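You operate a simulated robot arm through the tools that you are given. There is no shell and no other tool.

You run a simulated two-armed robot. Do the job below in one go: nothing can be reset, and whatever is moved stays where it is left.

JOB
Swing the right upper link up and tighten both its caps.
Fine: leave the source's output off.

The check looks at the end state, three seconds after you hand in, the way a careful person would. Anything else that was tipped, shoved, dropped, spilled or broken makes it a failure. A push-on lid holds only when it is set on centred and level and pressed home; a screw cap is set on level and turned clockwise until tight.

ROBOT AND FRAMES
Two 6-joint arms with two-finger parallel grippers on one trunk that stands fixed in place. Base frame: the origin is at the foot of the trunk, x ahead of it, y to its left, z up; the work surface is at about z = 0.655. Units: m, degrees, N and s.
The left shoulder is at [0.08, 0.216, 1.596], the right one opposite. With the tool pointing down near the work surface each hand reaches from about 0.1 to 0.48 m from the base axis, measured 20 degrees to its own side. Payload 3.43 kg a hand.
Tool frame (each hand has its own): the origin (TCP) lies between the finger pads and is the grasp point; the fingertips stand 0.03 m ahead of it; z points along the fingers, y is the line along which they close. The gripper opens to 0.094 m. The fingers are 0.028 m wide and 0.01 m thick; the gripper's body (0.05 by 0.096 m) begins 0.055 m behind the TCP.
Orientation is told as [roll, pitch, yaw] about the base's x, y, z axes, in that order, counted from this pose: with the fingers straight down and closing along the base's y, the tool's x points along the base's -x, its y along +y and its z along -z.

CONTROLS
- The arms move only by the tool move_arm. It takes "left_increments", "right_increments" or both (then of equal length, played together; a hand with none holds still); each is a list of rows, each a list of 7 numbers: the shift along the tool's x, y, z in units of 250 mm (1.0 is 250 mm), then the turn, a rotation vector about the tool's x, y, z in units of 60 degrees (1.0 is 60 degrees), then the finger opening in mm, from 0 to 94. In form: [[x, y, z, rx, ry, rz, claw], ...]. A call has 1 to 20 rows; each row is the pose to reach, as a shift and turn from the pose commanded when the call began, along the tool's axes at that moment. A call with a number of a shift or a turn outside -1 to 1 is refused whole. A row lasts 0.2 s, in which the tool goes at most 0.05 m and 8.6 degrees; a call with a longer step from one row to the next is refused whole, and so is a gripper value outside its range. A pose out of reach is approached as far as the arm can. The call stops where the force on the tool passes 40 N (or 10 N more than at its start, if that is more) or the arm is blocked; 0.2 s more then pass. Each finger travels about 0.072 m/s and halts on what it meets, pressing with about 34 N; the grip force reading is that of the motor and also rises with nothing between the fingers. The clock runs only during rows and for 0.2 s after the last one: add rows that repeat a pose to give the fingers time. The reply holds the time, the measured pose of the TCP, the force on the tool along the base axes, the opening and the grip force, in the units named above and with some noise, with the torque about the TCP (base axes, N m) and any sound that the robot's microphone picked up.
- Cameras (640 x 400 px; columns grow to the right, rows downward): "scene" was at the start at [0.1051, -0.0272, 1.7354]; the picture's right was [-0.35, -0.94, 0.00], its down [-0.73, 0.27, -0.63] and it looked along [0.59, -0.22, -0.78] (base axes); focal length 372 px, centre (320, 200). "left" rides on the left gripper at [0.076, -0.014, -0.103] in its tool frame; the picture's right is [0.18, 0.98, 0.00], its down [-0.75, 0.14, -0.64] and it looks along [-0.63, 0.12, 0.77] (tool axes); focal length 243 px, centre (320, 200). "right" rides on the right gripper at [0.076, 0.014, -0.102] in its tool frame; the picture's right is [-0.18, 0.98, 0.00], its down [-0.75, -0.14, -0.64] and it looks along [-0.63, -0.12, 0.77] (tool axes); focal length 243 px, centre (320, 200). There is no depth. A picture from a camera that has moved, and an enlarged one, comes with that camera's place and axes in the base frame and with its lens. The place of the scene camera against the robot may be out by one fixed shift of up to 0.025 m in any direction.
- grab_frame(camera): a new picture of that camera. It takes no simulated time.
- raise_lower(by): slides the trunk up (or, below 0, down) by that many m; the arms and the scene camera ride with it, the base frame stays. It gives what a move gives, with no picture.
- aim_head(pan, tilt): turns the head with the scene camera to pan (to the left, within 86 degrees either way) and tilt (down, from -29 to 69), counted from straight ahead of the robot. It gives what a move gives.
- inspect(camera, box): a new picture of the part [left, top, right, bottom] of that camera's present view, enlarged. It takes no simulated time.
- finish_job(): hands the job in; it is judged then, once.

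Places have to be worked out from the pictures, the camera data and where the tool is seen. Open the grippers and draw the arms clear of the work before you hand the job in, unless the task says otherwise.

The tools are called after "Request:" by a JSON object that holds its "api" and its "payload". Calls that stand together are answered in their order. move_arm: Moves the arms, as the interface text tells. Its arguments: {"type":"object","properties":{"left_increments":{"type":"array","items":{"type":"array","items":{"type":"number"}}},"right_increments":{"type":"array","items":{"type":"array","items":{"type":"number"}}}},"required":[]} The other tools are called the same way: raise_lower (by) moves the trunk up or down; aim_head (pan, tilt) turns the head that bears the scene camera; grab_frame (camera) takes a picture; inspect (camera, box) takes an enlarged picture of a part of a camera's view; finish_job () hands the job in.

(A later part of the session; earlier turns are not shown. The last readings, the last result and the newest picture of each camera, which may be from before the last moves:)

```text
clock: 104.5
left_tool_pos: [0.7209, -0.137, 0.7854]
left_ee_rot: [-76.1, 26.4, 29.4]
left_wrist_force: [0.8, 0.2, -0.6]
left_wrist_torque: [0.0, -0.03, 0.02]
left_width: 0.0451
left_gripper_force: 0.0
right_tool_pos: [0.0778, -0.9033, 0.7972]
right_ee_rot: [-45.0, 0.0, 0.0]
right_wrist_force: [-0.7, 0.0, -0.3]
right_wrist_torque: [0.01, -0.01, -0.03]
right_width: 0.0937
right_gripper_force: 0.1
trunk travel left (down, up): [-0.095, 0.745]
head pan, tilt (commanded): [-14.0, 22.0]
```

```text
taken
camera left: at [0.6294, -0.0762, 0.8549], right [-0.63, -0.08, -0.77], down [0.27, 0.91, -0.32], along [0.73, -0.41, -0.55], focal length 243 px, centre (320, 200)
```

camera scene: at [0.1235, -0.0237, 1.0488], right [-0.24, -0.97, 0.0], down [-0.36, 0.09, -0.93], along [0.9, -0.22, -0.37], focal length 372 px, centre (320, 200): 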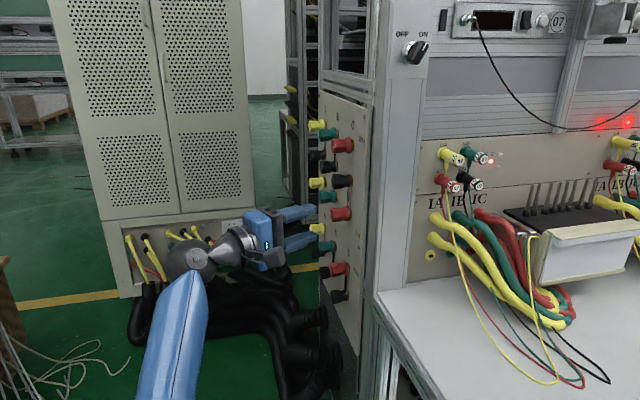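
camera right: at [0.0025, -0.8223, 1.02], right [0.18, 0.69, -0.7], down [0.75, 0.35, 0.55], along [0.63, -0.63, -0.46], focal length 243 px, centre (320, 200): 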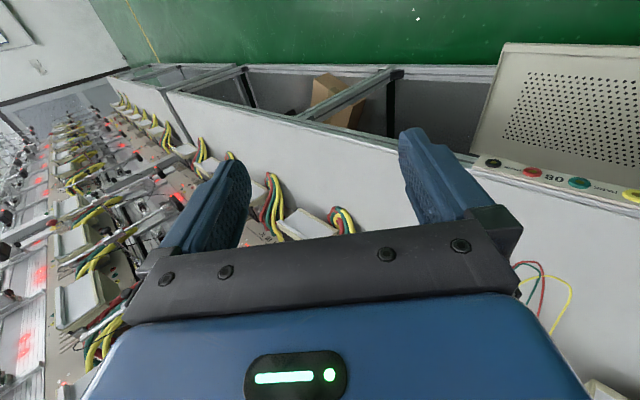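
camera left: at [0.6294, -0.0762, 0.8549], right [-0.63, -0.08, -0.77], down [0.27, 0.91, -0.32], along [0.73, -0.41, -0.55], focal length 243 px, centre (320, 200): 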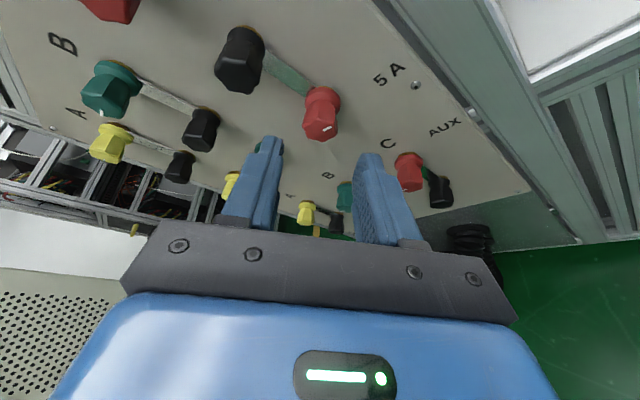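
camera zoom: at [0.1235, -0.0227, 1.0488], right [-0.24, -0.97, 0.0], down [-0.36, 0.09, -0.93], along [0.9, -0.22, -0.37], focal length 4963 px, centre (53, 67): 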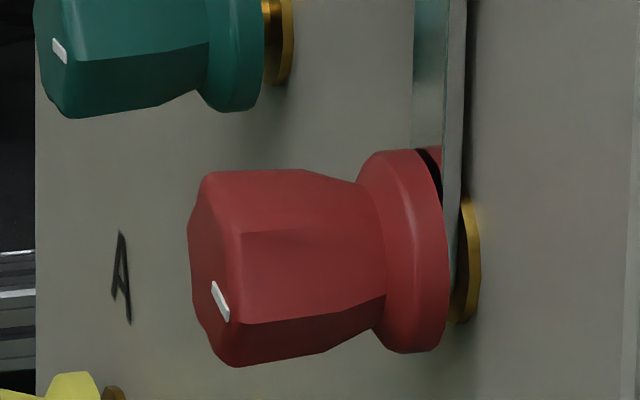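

Interesting: the cap does not lift when turned; and comparing index marks, all set caps (B, A, AUX, and C‑5A at the start) point to +x while unused loose caps (C‑100A, B‑5A) point the opposite way – so "loose" is about a half turn back. The 5A cap is at ~165° now; I give it one more 60° stroke and watch its mark.

Request:
{"api": "move_arm", "payload": {"left_increments": [[-0.007, 0.013, 0.009, 0.054, 0, 0.1128, 45], [-0.014, 0.026, 0.019, 0.108, 0, 0.2255, 45], [-0.022, 0.039, 0.028, 0.162, 0, 0.3383, 45], [-0.029, 0.052, 0.038, 0.216, 0, 0.451, 45], [-0.036, 0.065, 0.047, 0.27, 0, 0.5638, 45], [-0.043, 0.078, 0.057, 0.324, 0, 0.6765, 45], [-0.05, 0.091, 0.066, 0.378, 0, 0.7893, 45], [-0.0576, 0.1036, 0.0756, 0.432, 0, 0.902, 45]]}}

Request:
{"api": "move_arm", "payload": {"left_increments": [[0, 0, 0.08, 0, 0, 0, 45], [0, 0, 0.15, 0, 0, 0, 45], [0, 0, 0.2, 0, 0, 0, 45], [0, 0, 0.2, 0, 0, 0, 20], [0, 0, 0.2, 0, 0, 0, 18], [-0.0002, -0.0039, 0.2001, -0.054, 0, -0.1128, 18], [-0.0009, -0.0078, 0.2004, -0.108, 0, -0.2255, 18], [-0.0021, -0.0115, 0.201, -0.162, 0, -0.3383, 18], [-0.0036, -0.015, 0.2018, -0.216, 0, -0.451, 18], [-0.0056, -0.0183, 0.2027, -0.27, 0, -0.5638, 18], [-0.0079, -0.0212, 0.2038, -0.324, 0, -0.6765, 18], [-0.0106, -0.0238, 0.2051, -0.378, 0, -0.7893, 18], [-0.0135, -0.026, 0.2065, -0.432, 0, -0.902, 18]]}}

Request:
{"api": "inspect", "payload": {"camera": "scene", "box": [300, 190, 380, 240]}}

```text
clock: 106.3
left_tool_pos: [0.7272, -0.147, 0.7519]
left_ee_rot: [-104.2, -27.2, 29.4]
left_wrist_force: [-0.1, -1.1, -0.5]
left_wrist_torque: [0.01, 0.0, 0.0]
left_width: 0.0449
left_gripper_force: 0.1
right_tool_pos: [0.0799, -0.9039, 0.7965]
right_ee_rot: [-45.0, 0.0, 0.0]
right_wrist_force: [-0.5, 0.2, -0.2]
right_wrist_torque: [0.0, 0.04, 0.04]
right_width: 0.0939
right_gripper_force: 0.0
trunk travel left (down, up): [-0.095, 0.745]
head pan, tilt (commanded): [-14.0, 22.0]
```

```text
clock: 109.1
left_tool_pos: [0.7452, -0.1933, 0.7701]
left_ee_rot: [-75.9, 26.4, 29.5]
left_wrist_force: [0.4, -2.4, -1.5]
left_wrist_torque: [0.06, -0.52, -0.02]
left_width: 0.0251
left_gripper_force: 45.2
right_tool_pos: [0.0785, -0.9052, 0.7951]
right_ee_rot: [-45.0, 0.0, 0.0]
right_wrist_force: [-1.0, 0.2, 1.0]
right_wrist_torque: [0.03, 0.03, -0.03]
right_width: 0.0938
right_gripper_force: 0.1
trunk travel left (down, up): [-0.095, 0.745]
head pan, tilt (commanded): [-14.0, 22.0]
```

```text
8.00 times, centred on (340, 215) of scene
camera zoom: at [0.1236, -0.0235, 1.0487], right [-0.24, -0.97, 0.0], down [-0.36, 0.09, -0.93], along [0.9, -0.22, -0.37], focal length 2978 px, centre (160, 80)
```

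zoom: 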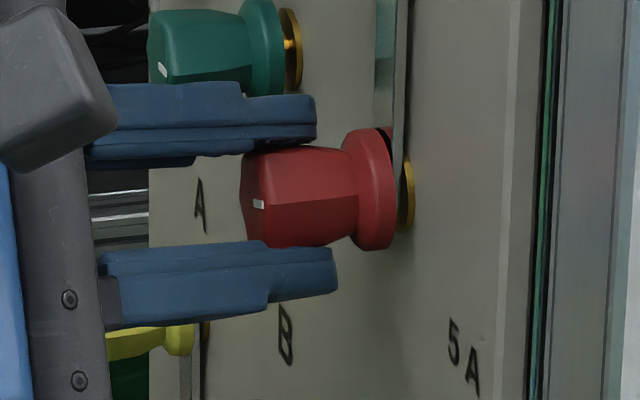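

At the end of this stroke the 5A cap met its loosening stop (0.52 N·m, mark now at 3 o'clock like the other unused caps) — so it is fully loose only now. I release and set up to try the link again from its +x side.

Request:
{"api": "move_arm", "payload": {"left_increments": [[0, 0, 0, 0, 0, 0, 45], [0, 0, 0, 0, 0, 0, 45], [0, 0, -0.12, 0, 0, 0, 45], [0, 0, -0.25, 0, 0, 0, 45], [0, 0, -0.25, 0.054, 0, 0.1128, 30], [0, 0, -0.25, 0.108, 0, 0.2255, 15], [0, 0, -0.25, 0.162, 0, 0.3383, 0], [0, 0, -0.25, 0.216, 0, 0.451, 0]]}}

Request:
{"api": "move_arm", "payload": {"left_increments": [[0, 0, 0, 0, 0, 0.14, 0], [0, 0, 0, 0, 0, 0.28, 0], [0, 0, 0, 0, 0, 0.42, 0], [0, 0, 0, 0, 0, 0.56, 0], [0, 0, 0, 0, 0, 0.7, 0], [0, 0, 0, 0, 0, 0.84, 0], [0, 0, 0, 0, 0, 0.98, 0]]}}

Request:
{"api": "move_arm", "payload": {"left_increments": [[0, 0, 0, 0, 0, 0.14, 0], [0, 0, 0, 0, 0, 0.28, 0], [0, 0, 0, 0, 0, 0.42, 0], [0, 0, 0, 0, 0, 0.52, 0]]}}

Request:
{"api": "grab_frame", "payload": {"camera": "left"}}

Request:
{"api": "inspect", "payload": {"camera": "scene", "box": [250, 140, 394, 230]}}

```text
clock: 110.9
left_tool_pos: [0.7208, -0.137, 0.7843]
left_ee_rot: [-90.0, -0.5, 26.1]
left_wrist_force: [-0.7, 0.7, 0.2]
left_wrist_torque: [-0.02, 0.01, -0.01]
left_width: 0.0001
left_gripper_force: 33.3
right_tool_pos: [0.0792, -0.9047, 0.797]
right_ee_rot: [-45.0, 0.1, 0.0]
right_wrist_force: [-0.6, 0.6, 0.0]
right_wrist_torque: [0.05, 0.0, 0.01]
right_width: 0.0938
right_gripper_force: 0.0
trunk travel left (down, up): [-0.095, 0.745]
head pan, tilt (commanded): [-14.0, 22.0]
```

```text
clock: 112.5
left_tool_pos: [0.7239, -0.1349, 0.7851]
left_ee_rot: [-90.0, -59.4, 26.1]
left_wrist_force: [0.2, 1.2, -0.4]
left_wrist_torque: [-0.01, 0.02, 0.01]
left_width: 0.0002
left_gripper_force: 33.1
right_tool_pos: [0.0786, -0.9046, 0.7961]
right_ee_rot: [-45.1, 0.0, 0.0]
right_wrist_force: [-0.7, 0.1, 0.1]
right_wrist_torque: [0.02, 0.03, 0.03]
right_width: 0.094
right_gripper_force: 0.1
trunk travel left (down, up): [-0.095, 0.745]
head pan, tilt (commanded): [-14.0, 22.0]
```

```text
clock: 113.5
left_tool_pos: [0.7224, -0.1364, 0.7845]
left_ee_rot: [92.2, -89.5, -156.1]
left_wrist_force: [0.2, 0.1, 0.2]
left_wrist_torque: [0.0, 0.02, -0.01]
left_width: 0.0
left_gripper_force: 32.7
right_tool_pos: [0.0784, -0.9046, 0.7957]
right_ee_rot: [-45.0, 0.0, 0.0]
right_wrist_force: [0.7, -0.1, -0.4]
right_wrist_torque: [-0.02, 0.0, -0.01]
right_width: 0.0939
right_gripper_force: 0.1
trunk travel left (down, up): [-0.095, 0.745]
head pan, tilt (commanded): [-14.0, 22.0]
```

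```text
taken
camera left: at [0.6656, -0.0482, 0.7094], right [0.88, 0.43, -0.17], down [-0.16, 0.64, 0.75], along [0.44, -0.64, 0.63], focal length 243 px, centre (320, 200)
```

left: 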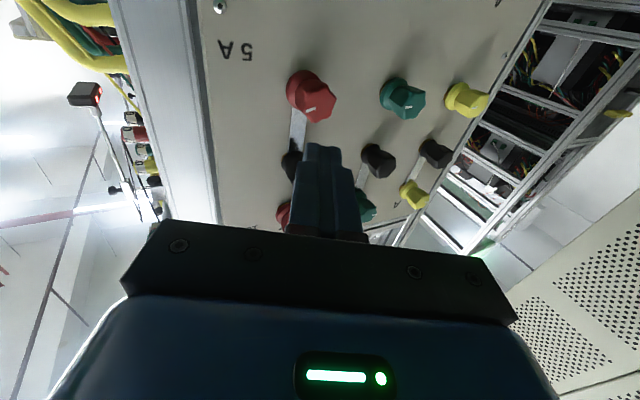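

```text
4.44 times, centred on (322, 185) of scene
camera zoom: at [0.1236, -0.0233, 1.0488], right [-0.24, -0.97, 0.0], down [-0.36, 0.09, -0.93], along [0.9, -0.22, -0.37], focal length 1654 px, centre (311, 267)
```

zoom: 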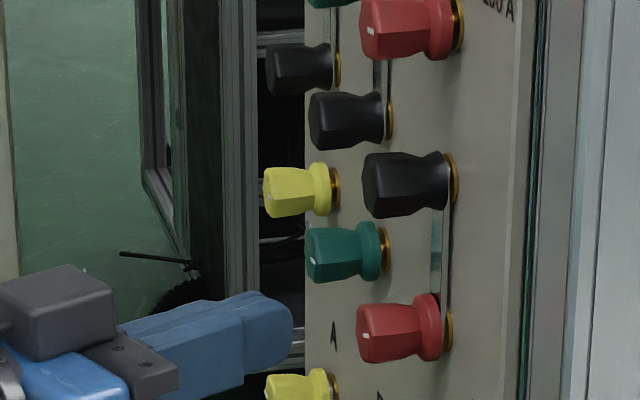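

Everything is in place. I bring the closed fingers in beside the link on its +x side at link depth.

Request:
{"api": "move_arm", "payload": {"left_increments": [[-0.031, 0.094, 0.046, 0, 0, 0, 0], [-0.062, 0.187, 0.0913, 0, 0, 0, 0], [-0.062, 0.1344, 0.1992, 0, 0, 0, 0], [-0.062, 0.093, 0.284, 0, 0, 0, 0], [-0.062, 0.0714, 0.3286, 0, 0, 0, 0], [-0.062, 0.0651, 0.3416, 0, 0, 0, 0], [-0.062, 0.0607, 0.3506, 0, 0, 0, 0], [-0.062, 0.0572, 0.3578, 0, 0, 0, 0]]}}

Request:
{"api": "inspect", "payload": {"camera": "scene", "box": [316, 170, 364, 200]}}

Request:
{"api": "inspect", "payload": {"camera": "left", "box": [220, 60, 380, 230]}}

```text
clock: 115.3
left_tool_pos: [0.7731, -0.2097, 0.8002]
left_ee_rot: [95.8, -89.4, -159.6]
left_wrist_force: [0.0, 0.8, 0.0]
left_wrist_torque: [-0.02, -0.02, -0.02]
left_width: 0.0001
left_gripper_force: 33.5
right_tool_pos: [0.0785, -0.9035, 0.7981]
right_ee_rot: [-45.0, 0.0, 0.0]
right_wrist_force: [0.0, 0.3, 0.8]
right_wrist_torque: [-0.01, 0.02, -0.05]
right_width: 0.0941
right_gripper_force: 0.1
trunk travel left (down, up): [-0.095, 0.745]
head pan, tilt (commanded): [-14.0, 22.0]
```

```text
13.33 times, centred on (340, 185) of scene
camera zoom: at [0.1235, -0.0231, 1.0488], right [-0.24, -0.97, 0.0], down [-0.36, 0.09, -0.93], along [0.9, -0.22, -0.37], focal length 4963 px, centre (53, 400)
```

zoom: 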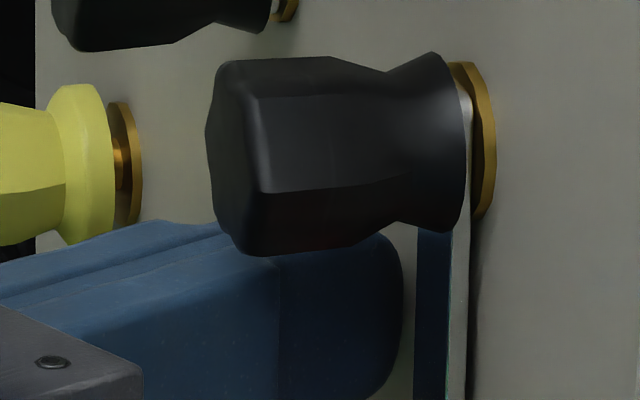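

```text
2.35 times, centred on (300, 145) of left
camera zoom: at [0.7172, -0.1225, 0.725], right [0.88, 0.43, -0.18], down [-0.16, 0.64, 0.75], along [0.44, -0.64, 0.63], focal length 571 px, centre (367, 329)
```

zoom: 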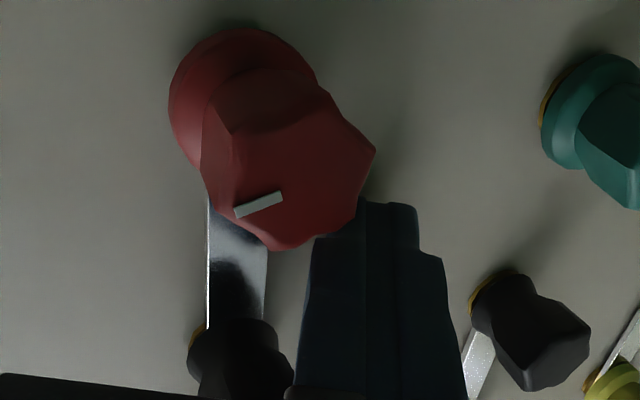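

In position. I push toward −x: 10 mm to reach the link, then on in 2 mm steps.

Request:
{"api": "move_arm", "payload": {"left_increments": [[0, -0.009, 0.0001, 0, 0, 0, 0], [0, -0.0162, -0.0034, 0, 0, 0, 0], [0, -0.0306, -0.0104, 0, 0, 0, 0], [0, -0.0378, -0.0139, 0, 0, 0, 0], [0, -0.045, -0.0174, 0, 0, 0, 0], [0, -0.0522, -0.0209, 0, 0, 0, 0], [0, -0.0594, -0.0244, 0, 0, 0, 0], [0, -0.0666, -0.0279, 0, 0, 0, 0], [0, -0.0738, -0.0314, 0, 0, 0, 0]]}}

Request:
{"api": "inspect", "payload": {"camera": "left", "box": [220, 60, 380, 230]}}

Request:
{"api": "inspect", "payload": {"camera": "scene", "box": [300, 165, 380, 215]}}

```text
clock: 117.3
left_tool_pos: [0.7554, -0.2103, 0.7993]
left_ee_rot: [93.2, -89.5, -157.1]
left_wrist_force: [4.7, 5.3, -1.4]
left_wrist_torque: [-0.04, 0.06, 0.15]
left_width: 0.0
left_gripper_force: 32.9
right_tool_pos: [0.0803, -0.9036, 0.797]
right_ee_rot: [-45.0, 0.0, -0.1]
right_wrist_force: [-0.2, 0.5, -0.6]
right_wrist_torque: [0.01, -0.01, 0.01]
right_width: 0.0939
right_gripper_force: 0.1
trunk travel left (down, up): [-0.095, 0.745]
head pan, tilt (commanded): [-14.0, 22.0]
```

```text
2.35 times, centred on (300, 145) of left
camera zoom: at [0.6982, -0.1226, 0.724], right [0.88, 0.43, -0.18], down [-0.16, 0.64, 0.75], along [0.44, -0.64, 0.63], focal length 571 px, centre (367, 329)
```

zoom: 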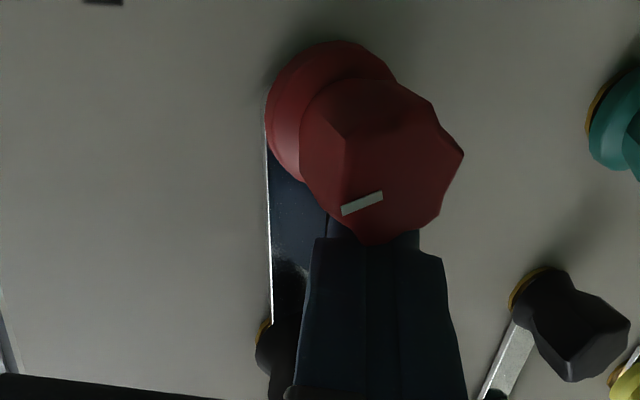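

```text
8.00 times, centred on (340, 190) of scene
camera zoom: at [0.1244, -0.0227, 1.0487], right [-0.24, -0.97, 0.0], down [-0.36, 0.09, -0.93], along [0.9, -0.22, -0.38], focal length 2978 px, centre (160, 280)
```

zoom: 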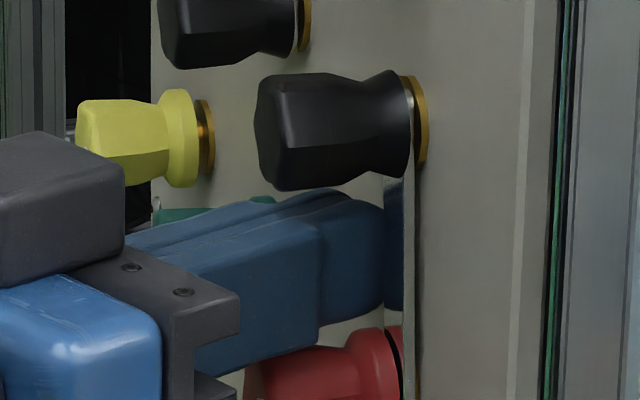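

The link now gives way: it turns with only ~7 N, so the 5A cap was what locked it. I keep pushing straight toward −x another 20 mm between the knobs, in small steps.

Request:
{"api": "move_arm", "payload": {"left_increments": [[0.002, -0.0072, -0.0035, 0, 0, 0, 0], [0.004, -0.0144, -0.007, 0, 0, 0, 0], [0.004, -0.0216, -0.0105, 0, 0, 0, 0], [0.004, -0.0288, -0.014, 0, 0, 0, 0], [0.004, -0.036, -0.0175, 0, 0, 0, 0], [0.004, -0.0432, -0.021, 0, 0, 0, 0], [0.004, -0.0504, -0.0245, 0, 0, 0, 0], [0.004, -0.0576, -0.028, 0, 0, 0, 0], [0.004, -0.0648, -0.0315, 0, 0, 0, 0], [0.004, -0.072, -0.035, 0, 0, 0, 0]]}}

Request:
{"api": "inspect", "payload": {"camera": "left", "box": [220, 60, 380, 230]}}

Request:
{"api": "inspect", "payload": {"camera": "scene", "box": [300, 155, 396, 215]}}

```text
clock: 119.5
left_tool_pos: [0.7346, -0.211, 0.7983]
left_ee_rot: [95.8, -89.6, -159.6]
left_wrist_force: [6.6, 6.4, -0.5]
left_wrist_torque: [-0.02, 0.01, 0.27]
left_width: 0.0
left_gripper_force: 33.5
right_tool_pos: [0.0803, -0.9032, 0.7981]
right_ee_rot: [-45.1, 0.2, 0.0]
right_wrist_force: [-0.7, -0.3, 0.3]
right_wrist_torque: [-0.03, -0.02, 0.0]
right_width: 0.0938
right_gripper_force: 0.0
trunk travel left (down, up): [-0.095, 0.745]
head pan, tilt (commanded): [-14.0, 22.0]
```

```text
2.35 times, centred on (300, 145) of left
camera zoom: at [0.6782, -0.1226, 0.7231], right [0.88, 0.43, -0.18], down [-0.16, 0.64, 0.75], along [0.44, -0.64, 0.63], focal length 571 px, centre (367, 329)
```

zoom: 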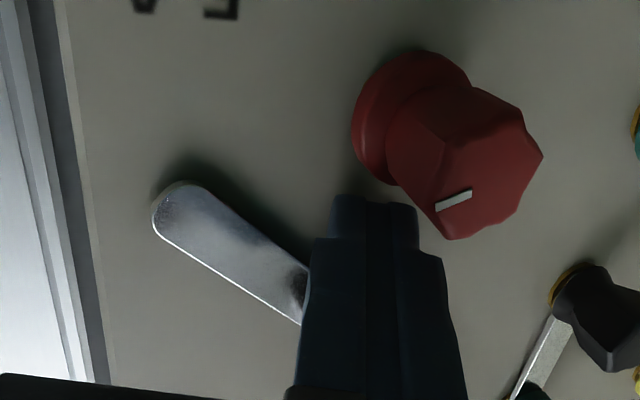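

```text
6.67 times, centred on (348, 185) of scene
camera zoom: at [0.1246, -0.0224, 1.0487], right [-0.24, -0.97, 0.0], down [-0.36, 0.09, -0.93], along [0.9, -0.22, -0.38], focal length 2481 px, centre (133, 300)
```

zoom: 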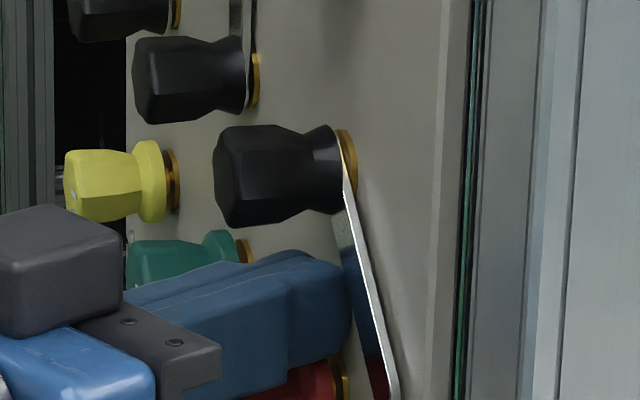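

The link swung out about 40° – it is a plain round-ended bar on a pivot. I go on along its arc, rotating the fingers with it so a flat side keeps pushing, to about 80° (pointing toward −x).

Request:
{"api": "move_arm", "payload": {"left_increments": [[0.0012, -0.0144, -0.007, 0, 0, -0.14, 0], [0.0012, -0.0273, -0.0133, 0, 0, -0.28, 0], [0.0012, -0.041, -0.02, 0, 0, -0.42, 0], [0.0012, -0.0586, -0.0286, 0, 0, -0.56, 0], [0.0012, -0.0795, -0.0387, 0, 0, -0.7, 0], [-0.0072, -0.0906, -0.0442, 0, 0, -0.84, 0], [-0.0176, -0.0996, -0.0485, 0, 0, -0.98, 0]]}}

Request:
{"api": "inspect", "payload": {"camera": "left", "box": [160, 20, 400, 230]}}

Request:
{"api": "inspect", "payload": {"camera": "scene", "box": [300, 155, 396, 215]}}

```text
clock: 121.1
left_tool_pos: [0.7115, -0.208, 0.7965]
left_ee_rot: [-89.5, -31.2, 26.1]
left_wrist_force: [9.2, 26.2, -24.1]
left_wrist_torque: [0.81, -0.02, 0.28]
left_width: 0.0002
left_gripper_force: 33.2
right_tool_pos: [0.0826, -0.9029, 0.7979]
right_ee_rot: [-45.2, 0.1, 0.0]
right_wrist_force: [0.4, 0.3, 0.4]
right_wrist_torque: [-0.01, -0.01, -0.03]
right_width: 0.0942
right_gripper_force: 0.0
trunk travel left (down, up): [-0.095, 0.745]
head pan, tilt (commanded): [-14.0, 22.0]
```

```text
1.90 times, centred on (280, 125) of left
camera zoom: at [0.6012, -0.146, 0.7709], right [0.31, 0.16, -0.94], down [0.36, 0.89, 0.28], along [0.88, -0.42, 0.22], focal length 462 px, centre (396, 343)
```

zoom: 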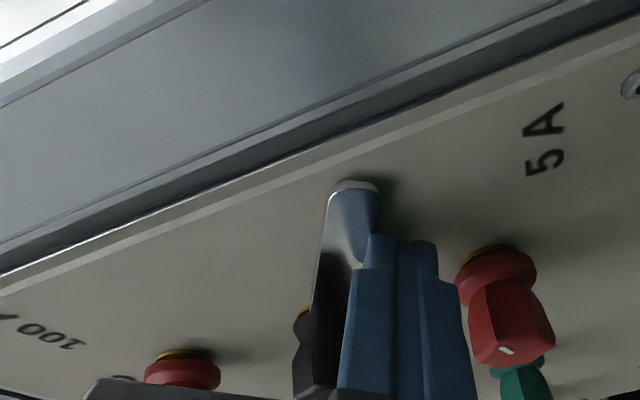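

```text
6.67 times, centred on (348, 185) of scene
camera zoom: at [0.1275, -0.0208, 1.048], right [-0.24, -0.97, 0.0], down [-0.37, 0.09, -0.93], along [0.9, -0.22, -0.38], focal length 2481 px, centre (133, 300)
```

zoom: 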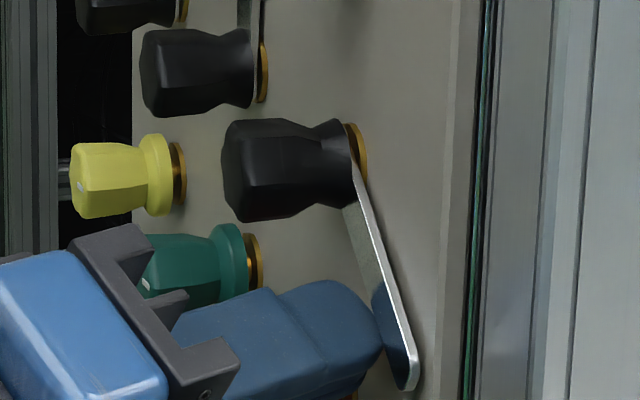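

Force rose to 37 N with a strong outward part – the tip is riding onto the link rather than pushing its edge. I back off slightly and look at where the link stands.

Request:
{"api": "move_arm", "payload": {"left_increments": [[0, 0, -0.03, 0, 0, 0, 0], [0, 0, -0.1, 0, 0, 0, 0], [0, 0, -0.2, 0, 0, 0, 0]]}}

Request:
{"api": "inspect", "payload": {"camera": "left", "box": [160, 20, 400, 230]}}

Request:
{"api": "inspect", "payload": {"camera": "scene", "box": [300, 155, 396, 215]}}

```text
clock: 121.9
left_tool_pos: [0.6835, -0.1647, 0.8042]
left_ee_rot: [-90.1, -31.7, 26.2]
left_wrist_force: [1.0, -0.4, 0.4]
left_wrist_torque: [0.0, 0.02, 0.03]
left_width: 0.0
left_gripper_force: 33.5
right_tool_pos: [0.0794, -0.903, 0.796]
right_ee_rot: [-45.0, -0.1, 0.0]
right_wrist_force: [-1.0, -0.3, 0.6]
right_wrist_torque: [0.04, 0.0, 0.03]
right_width: 0.0938
right_gripper_force: 0.1
trunk travel left (down, up): [-0.095, 0.745]
head pan, tilt (commanded): [-14.0, 22.0]
```

```text
1.90 times, centred on (280, 125) of left
camera zoom: at [0.5746, -0.1038, 0.7773], right [0.32, 0.16, -0.93], down [0.36, 0.89, 0.27], along [0.87, -0.42, 0.23], focal length 462 px, centre (396, 343)
```

zoom: 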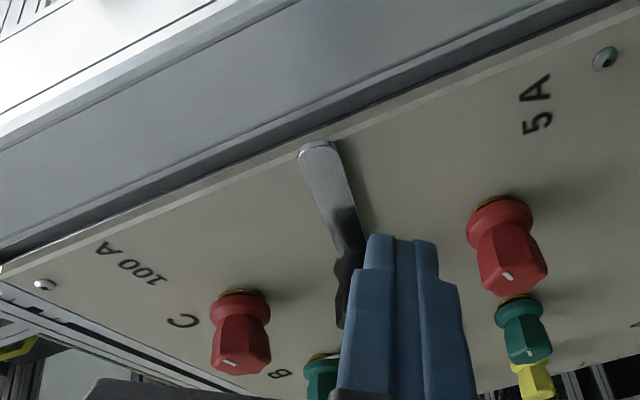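

```text
6.67 times, centred on (348, 185) of scene
camera zoom: at [0.1233, -0.0232, 1.0489], right [-0.24, -0.97, 0.0], down [-0.36, 0.09, -0.93], along [0.9, -0.23, -0.37], focal length 2481 px, centre (133, 300)
```

zoom: 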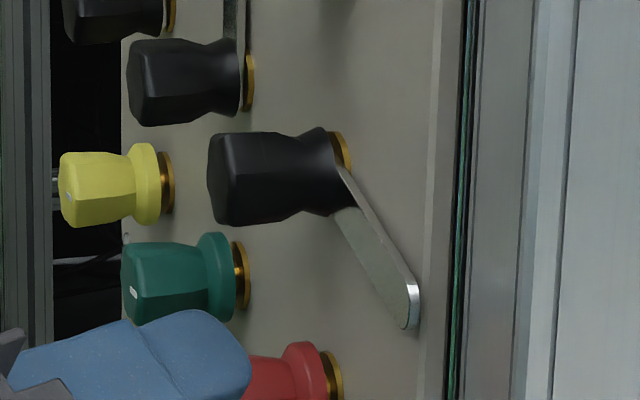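

The link now stands at about 75° (almost pointing toward the robot). I square the fingers so their flat top can push up from below, and move beneath the link.

Request:
{"api": "move_arm", "payload": {"left_increments": [[-0.011, 0.012, 0.013, 0, 0, -0.13, 0], [-0.022, 0.023, 0.026, 0, 0, -0.26, 0], [-0.032, 0.035, 0.04, 0, 0, -0.39, 0], [-0.043, 0.046, 0.053, 0, 0, -0.525, 0]]}}

Request:
{"api": "grab_frame", "payload": {"camera": "left"}}

Request:
{"api": "inspect", "payload": {"camera": "scene", "box": [270, 150, 398, 230]}}

```text
clock: 122.9
left_tool_pos: [0.7032, -0.1718, 0.798]
left_ee_rot: [-90.0, 0.0, 26.0]
left_wrist_force: [-0.2, -0.5, 0.5]
left_wrist_torque: [-0.03, 0.01, -0.01]
left_width: 0.0
left_gripper_force: 33.1
right_tool_pos: [0.0788, -0.9037, 0.7968]
right_ee_rot: [-45.1, 0.0, 0.0]
right_wrist_force: [0.5, -1.1, 0.0]
right_wrist_torque: [0.0, 0.01, 0.01]
right_width: 0.0939
right_gripper_force: 0.1
trunk travel left (down, up): [-0.095, 0.745]
head pan, tilt (commanded): [-14.0, 22.0]
```

```text
taken
camera left: at [0.5914, -0.1115, 0.8139], right [-0.16, -0.08, -0.98], down [0.39, 0.91, -0.14], along [0.9, -0.41, -0.12], focal length 243 px, centre (320, 200)
```

left: 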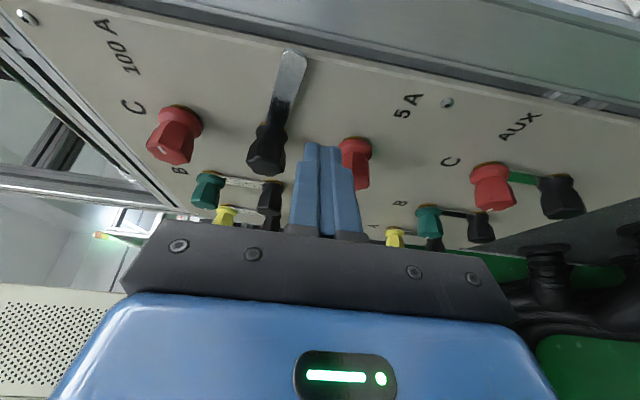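

```text
5.00 times, centred on (334, 190) of scene
camera zoom: at [0.1236, -0.0233, 1.0488], right [-0.24, -0.97, 0.0], down [-0.36, 0.09, -0.93], along [0.9, -0.22, -0.37], focal length 1861 px, centre (250, 250)
```

zoom: 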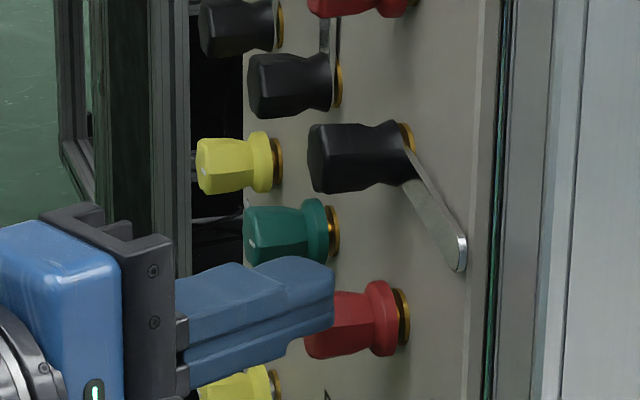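

The link points toward −x, slightly down, and my closed fingers are just below it. I move in to link depth.

Request:
{"api": "move_arm", "payload": {"left_increments": [[0.0165, 0, 0.0338, 0, 0, 0, 0], [0.033, 0, 0.0676, 0, 0, 0, 0], [0.0494, 0, 0.1014, 0, 0, 0, 0], [0.0564, 0, 0.1158, 0, 0, 0, 0], [0.0617, 0, 0.1266, 0, 0, 0, 0], [0.066, 0, 0.1356, 0, 0, 0, 0]]}}

Request:
{"api": "inspect", "payload": {"camera": "left", "box": [200, 20, 400, 200]}}

Request:
{"api": "inspect", "payload": {"camera": "scene", "box": [310, 160, 390, 210]}}

```text
clock: 124.3
left_tool_pos: [0.7041, -0.2075, 0.7984]
left_ee_rot: [-90.0, -0.3, 26.2]
left_wrist_force: [-4.3, 5.6, -1.1]
left_wrist_torque: [0.04, 0.0, -0.11]
left_width: 0.0001
left_gripper_force: 32.8
right_tool_pos: [0.08, -0.9039, 0.7962]
right_ee_rot: [-44.9, 0.0, 0.0]
right_wrist_force: [0.2, -0.7, -0.2]
right_wrist_torque: [0.01, 0.04, -0.02]
right_width: 0.0941
right_gripper_force: 0.1
trunk travel left (down, up): [-0.095, 0.745]
head pan, tilt (commanded): [-14.0, 22.0]
```

```text
2.22 times, centred on (300, 110) of left
camera zoom: at [0.5913, -0.1481, 0.8139], right [-0.16, -0.08, -0.98], down [0.39, 0.91, -0.14], along [0.9, -0.41, -0.12], focal length 539 px, centre (364, 400)
```

zoom: 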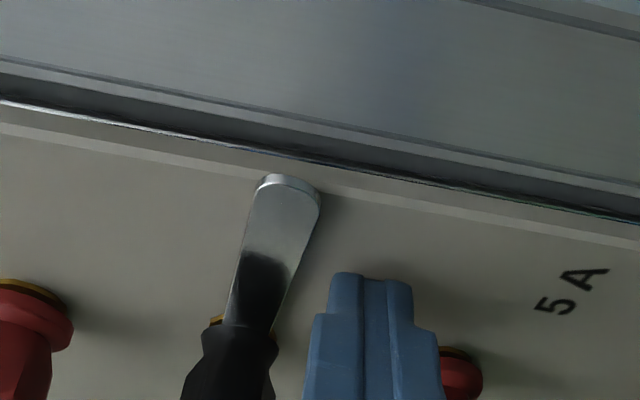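

```text
8.00 times, centred on (350, 185) of scene
camera zoom: at [0.1233, -0.0225, 1.0488], right [-0.24, -0.97, 0.0], down [-0.36, 0.09, -0.93], along [0.9, -0.22, -0.37], focal length 2978 px, centre (80, 320)
```

zoom: 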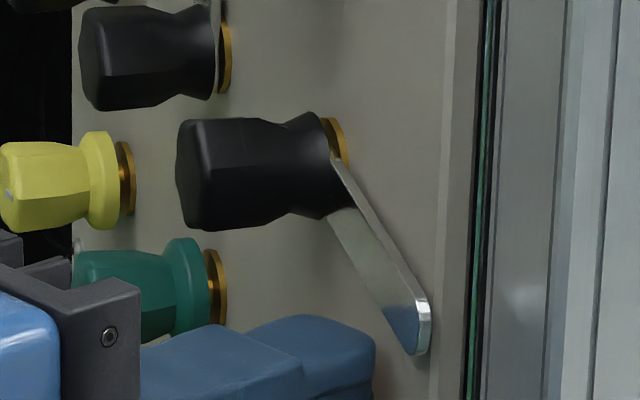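

Light contact with the panel (6 N) shows its plane; I back off 3 mm in command (about 1 mm clear) and push upward 25 mm, lifting the link.

Request:
{"api": "move_arm", "payload": {"left_increments": [[-0.0053, 0, -0.0108, 0, 0, 0, 0], [-0.0053, -0.01, -0.0108, 0, 0, 0, 0], [-0.0053, -0.02, -0.0108, 0, 0, 0, 0], [-0.0053, -0.03, -0.0108, 0, 0, 0, 0], [-0.0053, -0.04, -0.0108, 0, 0, 0, 0], [-0.0053, -0.05, -0.0108, 0, 0, 0, 0], [-0.0053, -0.06, -0.0108, 0, 0, 0, 0], [-0.0053, -0.07, -0.0108, 0, 0, 0, 0], [-0.0053, -0.08, -0.0108, 0, 0, 0, 0], [-0.0053, -0.09, -0.0108, 0, 0, 0, 0], [-0.0053, -0.1, -0.0108, 0, 0, 0, 0]]}}

Request:
{"api": "inspect", "payload": {"camera": "left", "box": [200, 20, 400, 200]}}

Request:
{"api": "inspect", "payload": {"camera": "scene", "box": [310, 150, 390, 200]}}

```text
clock: 126.7
left_tool_pos: [0.704, -0.207, 0.8233]
left_ee_rot: [-90.0, -0.2, 26.1]
left_wrist_force: [0.3, 1.2, 0.1]
left_wrist_torque: [-0.03, 0.02, -0.02]
left_width: 0.0
left_gripper_force: 33.0
right_tool_pos: [0.0792, -0.9038, 0.7971]
right_ee_rot: [-45.0, 0.1, 0.0]
right_wrist_force: [-0.4, 0.0, -0.6]
right_wrist_torque: [-0.01, 0.0, -0.01]
right_width: 0.0943
right_gripper_force: 0.1
trunk travel left (down, up): [-0.095, 0.745]
head pan, tilt (commanded): [-14.0, 22.0]
```

```text
2.22 times, centred on (300, 110) of left
camera zoom: at [0.5911, -0.1462, 0.8393], right [-0.16, -0.08, -0.98], down [0.39, 0.91, -0.14], along [0.9, -0.41, -0.12], focal length 539 px, centre (364, 400)
```

zoom: 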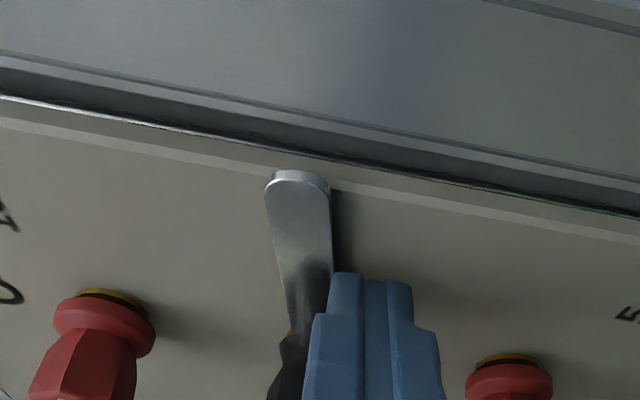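

```text
8.00 times, centred on (350, 175) of scene
camera zoom: at [0.1235, -0.0233, 1.0488], right [-0.24, -0.97, 0.0], down [-0.36, 0.09, -0.93], along [0.9, -0.22, -0.37], focal length 2978 px, centre (80, 400)
```

zoom: 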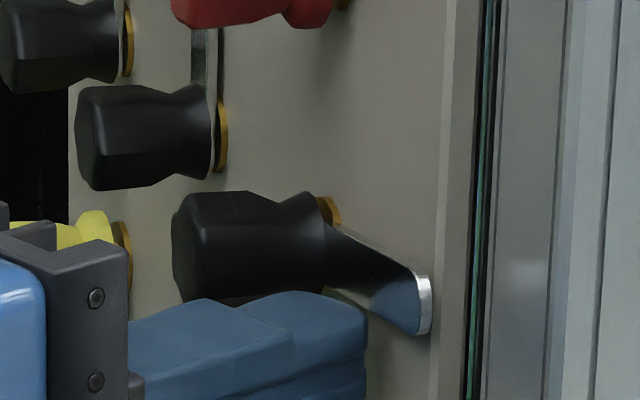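

The link follows easily (about 1 N) and is now past level. I keep lifting to z≈0.868, between the black and 100A knob heights.

Request:
{"api": "move_arm", "payload": {"left_increments": [[0, -0.012, 0, 0, 0, 0, 0], [0, -0.024, 0, 0, 0, 0, 0], [0, -0.036, 0, 0, 0, 0, 0], [0, -0.048, 0, 0, 0, 0, 0], [0, -0.06, 0, 0, 0, 0, 0], [0, -0.072, 0, 0, 0, 0, 0], [0, -0.084, 0, 0, 0, 0, 0], [0, -0.096, 0, 0, 0, 0, 0], [0, -0.108, 0, 0, 0, 0, 0], [0, -0.12, 0, 0, 0, 0, 0], [0, -0.132, 0, 0, 0, 0, 0], [0, -0.144, 0, 0, 0, 0, 0], [0, -0.156, 0, 0, 0, 0, 0], [0, -0.168, 0, 0, 0, 0, 0], [0, -0.179, 0, 0, 0, 0, 0]]}}

Request:
{"api": "inspect", "payload": {"camera": "left", "box": [160, 20, 400, 200]}}

Request:
{"api": "inspect", "payload": {"camera": "scene", "box": [300, 120, 396, 180]}}

```text
clock: 129.9
left_tool_pos: [0.7026, -0.2057, 0.8695]
left_ee_rot: [-89.9, -0.1, 26.1]
left_wrist_force: [0.6, 2.3, 0.3]
left_wrist_torque: [-0.01, 0.03, 0.02]
left_width: 0.0001
left_gripper_force: 32.8
right_tool_pos: [0.0792, -0.9049, 0.7957]
right_ee_rot: [-45.1, 0.1, 0.0]
right_wrist_force: [0.5, 1.0, 0.6]
right_wrist_torque: [-0.02, 0.02, 0.0]
right_width: 0.0942
right_gripper_force: 0.0
trunk travel left (down, up): [-0.095, 0.745]
head pan, tilt (commanded): [-14.0, 22.0]
```

```text
2.22 times, centred on (280, 110) of left
camera zoom: at [0.5909, -0.1461, 0.8839], right [-0.16, -0.08, -0.98], down [0.39, 0.91, -0.14], along [0.9, -0.41, -0.12], focal length 539 px, centre (409, 400)
```

zoom: 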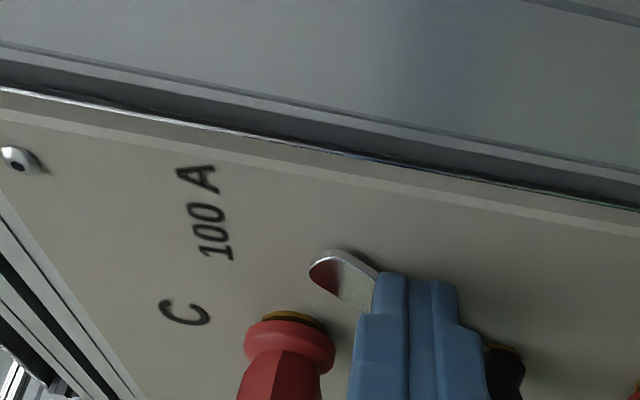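

```text
6.67 times, centred on (348, 150) of scene
camera zoom: at [0.1237, -0.0231, 1.0488], right [-0.24, -0.97, 0.0], down [-0.36, 0.09, -0.93], along [0.9, -0.22, -0.37], focal length 2481 px, centre (133, 533)
```

zoom: 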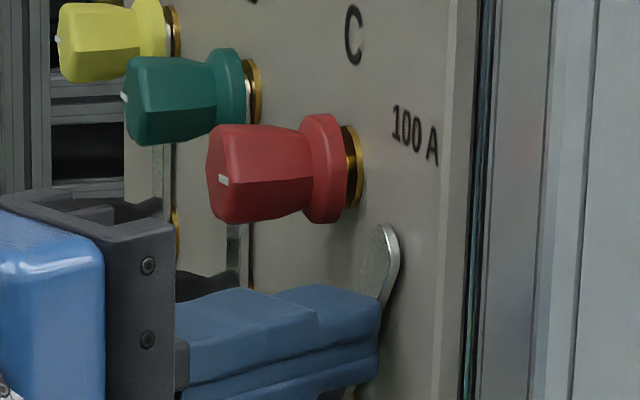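

The link is now at ~150°, its tip just short of the 100A post. I push toward +x at this height to bring it upright under the 100A cap.

Request:
{"api": "move_arm", "payload": {"left_increments": [[-0.0066, 0, 0.0054, 0, 0, 0, 0], [-0.0141, 0, 0.009, 0, 0, 0, 0], [-0.0216, 0, 0.0127, 0, 0, 0, 0], [-0.0291, 0, 0.0163, 0, 0, 0, 0], [-0.0366, 0, 0.02, 0, 0, 0, 0], [-0.0441, 0, 0.0236, 0, 0, 0, 0], [-0.0516, 0, 0.0273, 0, 0, 0, 0], [-0.0591, 0, 0.0309, 0, 0, 0, 0], [-0.0666, 0, 0.0346, 0, 0, 0, 0]]}}

Request:
{"api": "inspect", "payload": {"camera": "left", "box": [160, 20, 400, 200]}}

Request:
{"api": "inspect", "payload": {"camera": "scene", "box": [300, 120, 396, 180]}}

```text
clock: 131.9
left_tool_pos: [0.7227, -0.2061, 0.8688]
left_ee_rot: [-89.9, -0.2, 26.1]
left_wrist_force: [-0.8, 2.4, 1.2]
left_wrist_torque: [-0.07, -0.05, -0.04]
left_width: 0.0001
left_gripper_force: 32.8
right_tool_pos: [0.0791, -0.9039, 0.7967]
right_ee_rot: [-45.0, 0.1, -0.1]
right_wrist_force: [-0.3, 0.4, 0.1]
right_wrist_torque: [-0.01, 0.01, -0.01]
right_width: 0.0941
right_gripper_force: 0.1
trunk travel left (down, up): [-0.095, 0.745]
head pan, tilt (commanded): [-14.0, 22.0]
```

```text
2.22 times, centred on (280, 110) of left
camera zoom: at [0.6093, -0.1465, 0.8841], right [-0.16, -0.08, -0.98], down [0.39, 0.91, -0.14], along [0.9, -0.41, -0.12], focal length 539 px, centre (409, 400)
```

zoom: 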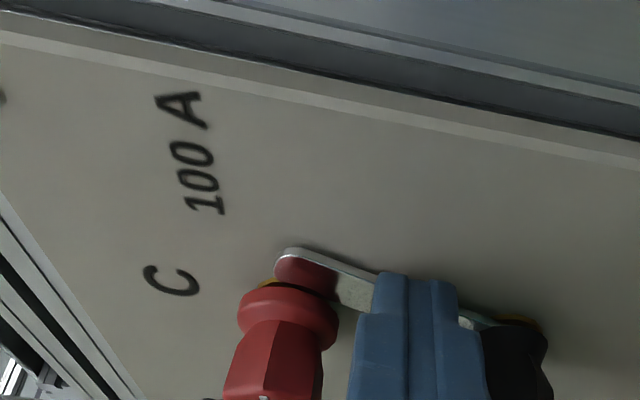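

```text
6.67 times, centred on (348, 150) of scene
camera zoom: at [0.1233, -0.023, 1.0488], right [-0.24, -0.97, 0.0], down [-0.36, 0.09, -0.93], along [0.9, -0.22, -0.37], focal length 2481 px, centre (133, 533)
```

zoom: 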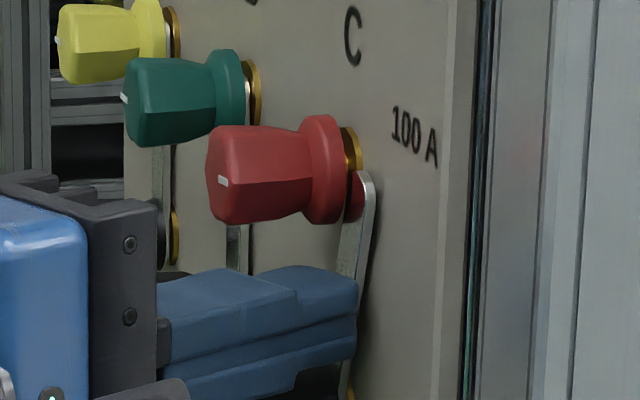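

The link end is sliding under the 100A cap (~170°). I push the last several millimetres gently.

Request:
{"api": "move_arm", "payload": {"left_increments": [[-0.0054, 0, 0.0026, 0, 0, 0, 0], [-0.0108, 0, 0.0053, 0, 0, 0, 0], [-0.0162, 0, 0.0079, 0, 0, 0, 0], [-0.0216, 0, 0.0105, 0, 0, 0, 0]]}}

Request:
{"api": "inspect", "payload": {"camera": "left", "box": [160, 20, 400, 200]}}

Request:
{"api": "inspect", "payload": {"camera": "scene", "box": [300, 120, 396, 180]}}

```text
clock: 132.9
left_tool_pos: [0.7282, -0.2064, 0.8698]
left_ee_rot: [-90.2, -0.2, 26.1]
left_wrist_force: [-1.6, 0.4, 1.4]
left_wrist_torque: [-0.03, -0.01, 0.0]
left_width: 0.0
left_gripper_force: 32.8
right_tool_pos: [0.0794, -0.9047, 0.7963]
right_ee_rot: [-45.0, 0.2, 0.0]
right_wrist_force: [-1.2, -0.5, 0.5]
right_wrist_torque: [0.0, 0.0, 0.02]
right_width: 0.094
right_gripper_force: 0.1
trunk travel left (down, up): [-0.095, 0.745]
head pan, tilt (commanded): [-14.0, 22.0]
```

```text
2.22 times, centred on (280, 110) of left
camera zoom: at [0.6155, -0.1464, 0.8845], right [-0.16, -0.08, -0.98], down [0.39, 0.91, -0.14], along [0.9, -0.41, -0.12], focal length 539 px, centre (409, 400)
```

zoom: 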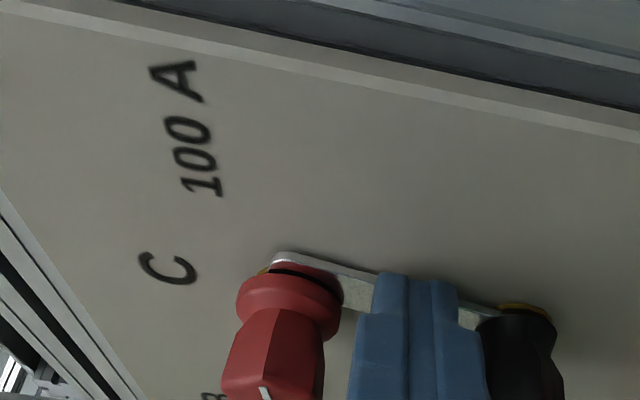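

```text
6.67 times, centred on (348, 150) of scene
camera zoom: at [0.1233, -0.0231, 1.0488], right [-0.24, -0.97, 0.0], down [-0.36, 0.09, -0.93], along [0.9, -0.22, -0.37], focal length 2481 px, centre (133, 533)
```

zoom: 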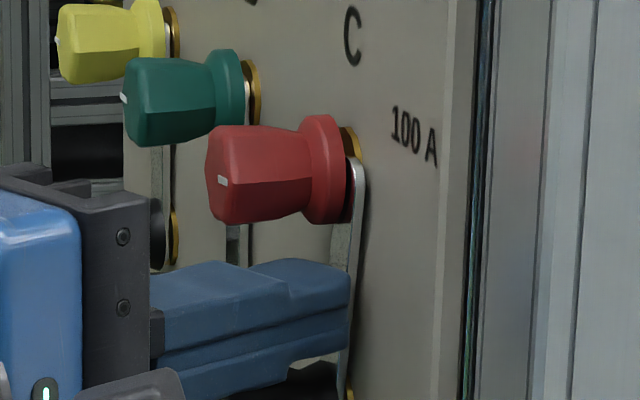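

By the picture the link still leans ~12° short of upright. I push on in small steps until it stops.

Request:
{"api": "move_arm", "payload": {"left_increments": [[-0.0054, 0, 0.0026, 0, 0, 0, 0], [-0.0108, 0, 0.0053, 0, 0, 0, 0], [-0.0162, 0, 0.0079, 0, 0, 0, 0], [-0.0216, 0, 0.0105, 0, 0, 0, 0]]}}

Request:
{"api": "inspect", "payload": {"camera": "left", "box": [160, 20, 400, 200]}}

Request:
{"api": "inspect", "payload": {"camera": "scene", "box": [300, 120, 396, 180]}}

```text
clock: 133.9
left_tool_pos: [0.7347, -0.2059, 0.8688]
left_ee_rot: [-90.1, -0.1, 26.1]
left_wrist_force: [-0.8, 1.2, 1.8]
left_wrist_torque: [-0.01, -0.02, -0.01]
left_width: 0.0001
left_gripper_force: 33.2
right_tool_pos: [0.0782, -0.9041, 0.7954]
right_ee_rot: [-45.0, 0.0, 0.0]
right_wrist_force: [-0.9, 0.6, -0.9]
right_wrist_torque: [0.01, -0.01, 0.0]
right_width: 0.094
right_gripper_force: 0.0
trunk travel left (down, up): [-0.095, 0.745]
head pan, tilt (commanded): [-14.0, 22.0]
```

```text
2.22 times, centred on (280, 110) of left
camera zoom: at [0.6213, -0.1464, 0.8838], right [-0.16, -0.08, -0.98], down [0.39, 0.91, -0.14], along [0.9, -0.41, -0.12], focal length 539 px, centre (409, 400)
```

zoom: 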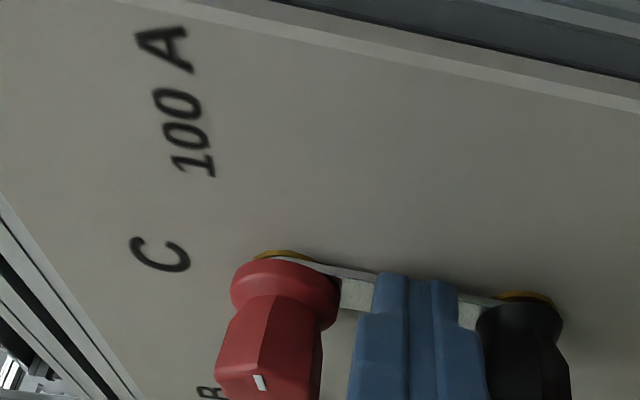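

```text
6.67 times, centred on (348, 150) of scene
camera zoom: at [0.1233, -0.0231, 1.0488], right [-0.24, -0.97, 0.0], down [-0.36, 0.09, -0.93], along [0.9, -0.22, -0.37], focal length 2481 px, centre (133, 533)
```

zoom: 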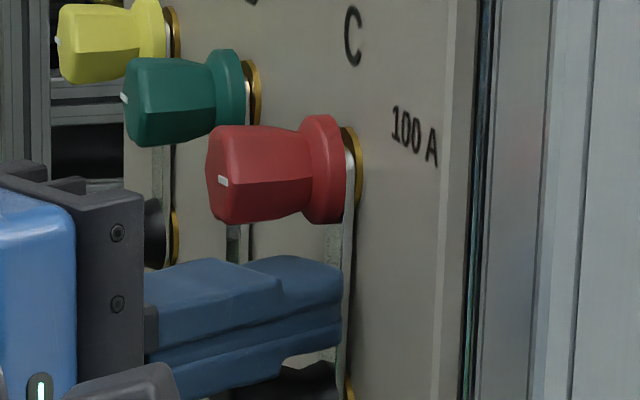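

The link's edge now looks upright. I zoom to compare it with the B link and check alignment before tightening.

Request:
{"api": "inspect", "payload": {"camera": "scene", "box": [324, 128, 372, 158]}}

Request:
{"api": "inspect", "payload": {"camera": "left", "box": [250, 120, 410, 200]}}

```text
13.33 times, centred on (348, 143) of scene
camera zoom: at [0.1233, -0.0231, 1.0488], right [-0.24, -0.97, 0.0], down [-0.36, 0.09, -0.93], along [0.9, -0.22, -0.37], focal length 4963 px, centre (-53, 960)
```

zoom: 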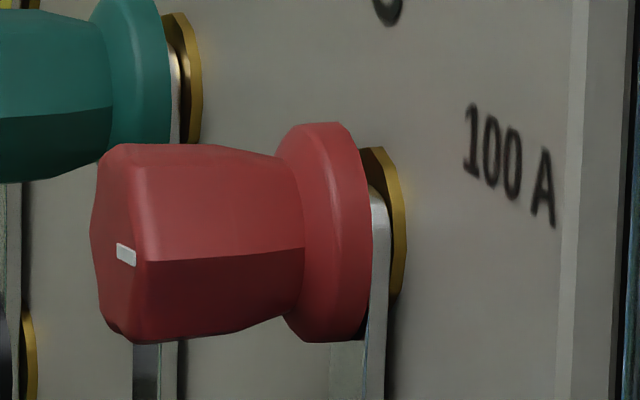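

```text
4.00 times, centred on (330, 160) of left
camera zoom: at [0.6213, -0.1464, 0.8838], right [-0.16, -0.08, -0.98], down [0.39, 0.91, -0.14], along [0.9, -0.41, -0.12], focal length 970 px, centre (280, 360)
```

zoom: 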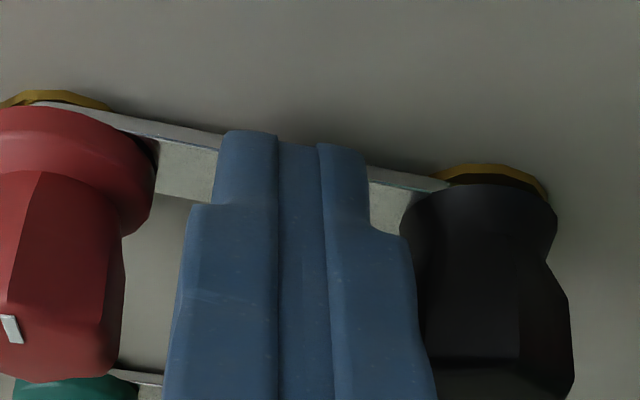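

Compared with B, the C link end still shows slightly on the near side – a few degrees short. I push 3 mm more, watching for a stop.

Request:
{"api": "move_arm", "payload": {"left_increments": [[-0.0036, 0, 0.0018, 0, 0, 0, 0], [-0.0072, 0, 0.0035, 0, 0, 0, 0], [-0.0108, 0, 0.0053, 0, 0, 0, 0]]}}

Request:
{"api": "inspect", "payload": {"camera": "scene", "box": [324, 128, 372, 158]}}

```text
clock: 134.7
left_tool_pos: [0.7371, -0.2056, 0.8686]
left_ee_rot: [-90.0, -0.1, 26.1]
left_wrist_force: [-4.5, 3.0, 0.0]
left_wrist_torque: [-0.03, 0.07, -0.12]
left_width: 0.0
left_gripper_force: 33.4
right_tool_pos: [0.0783, -0.9044, 0.7971]
right_ee_rot: [-45.1, 0.0, 0.0]
right_wrist_force: [0.1, -0.5, -0.7]
right_wrist_torque: [-0.02, 0.01, 0.01]
right_width: 0.0939
right_gripper_force: 0.1
trunk travel left (down, up): [-0.095, 0.745]
head pan, tilt (commanded): [-14.0, 22.0]
```

```text
13.33 times, centred on (348, 143) of scene
camera zoom: at [0.1229, -0.0228, 1.0488], right [-0.24, -0.97, 0.0], down [-0.36, 0.09, -0.93], along [0.9, -0.22, -0.37], focal length 4963 px, centre (-53, 960)
```

zoom: 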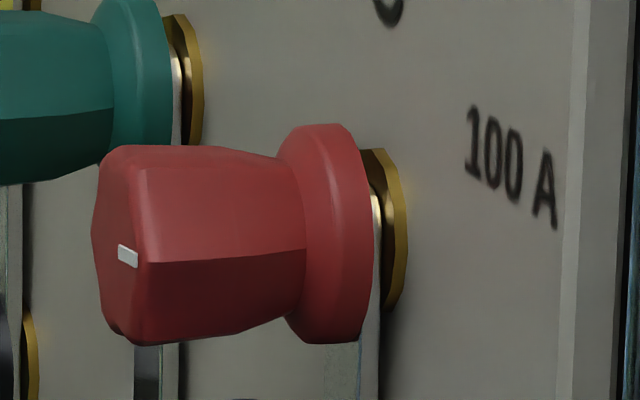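

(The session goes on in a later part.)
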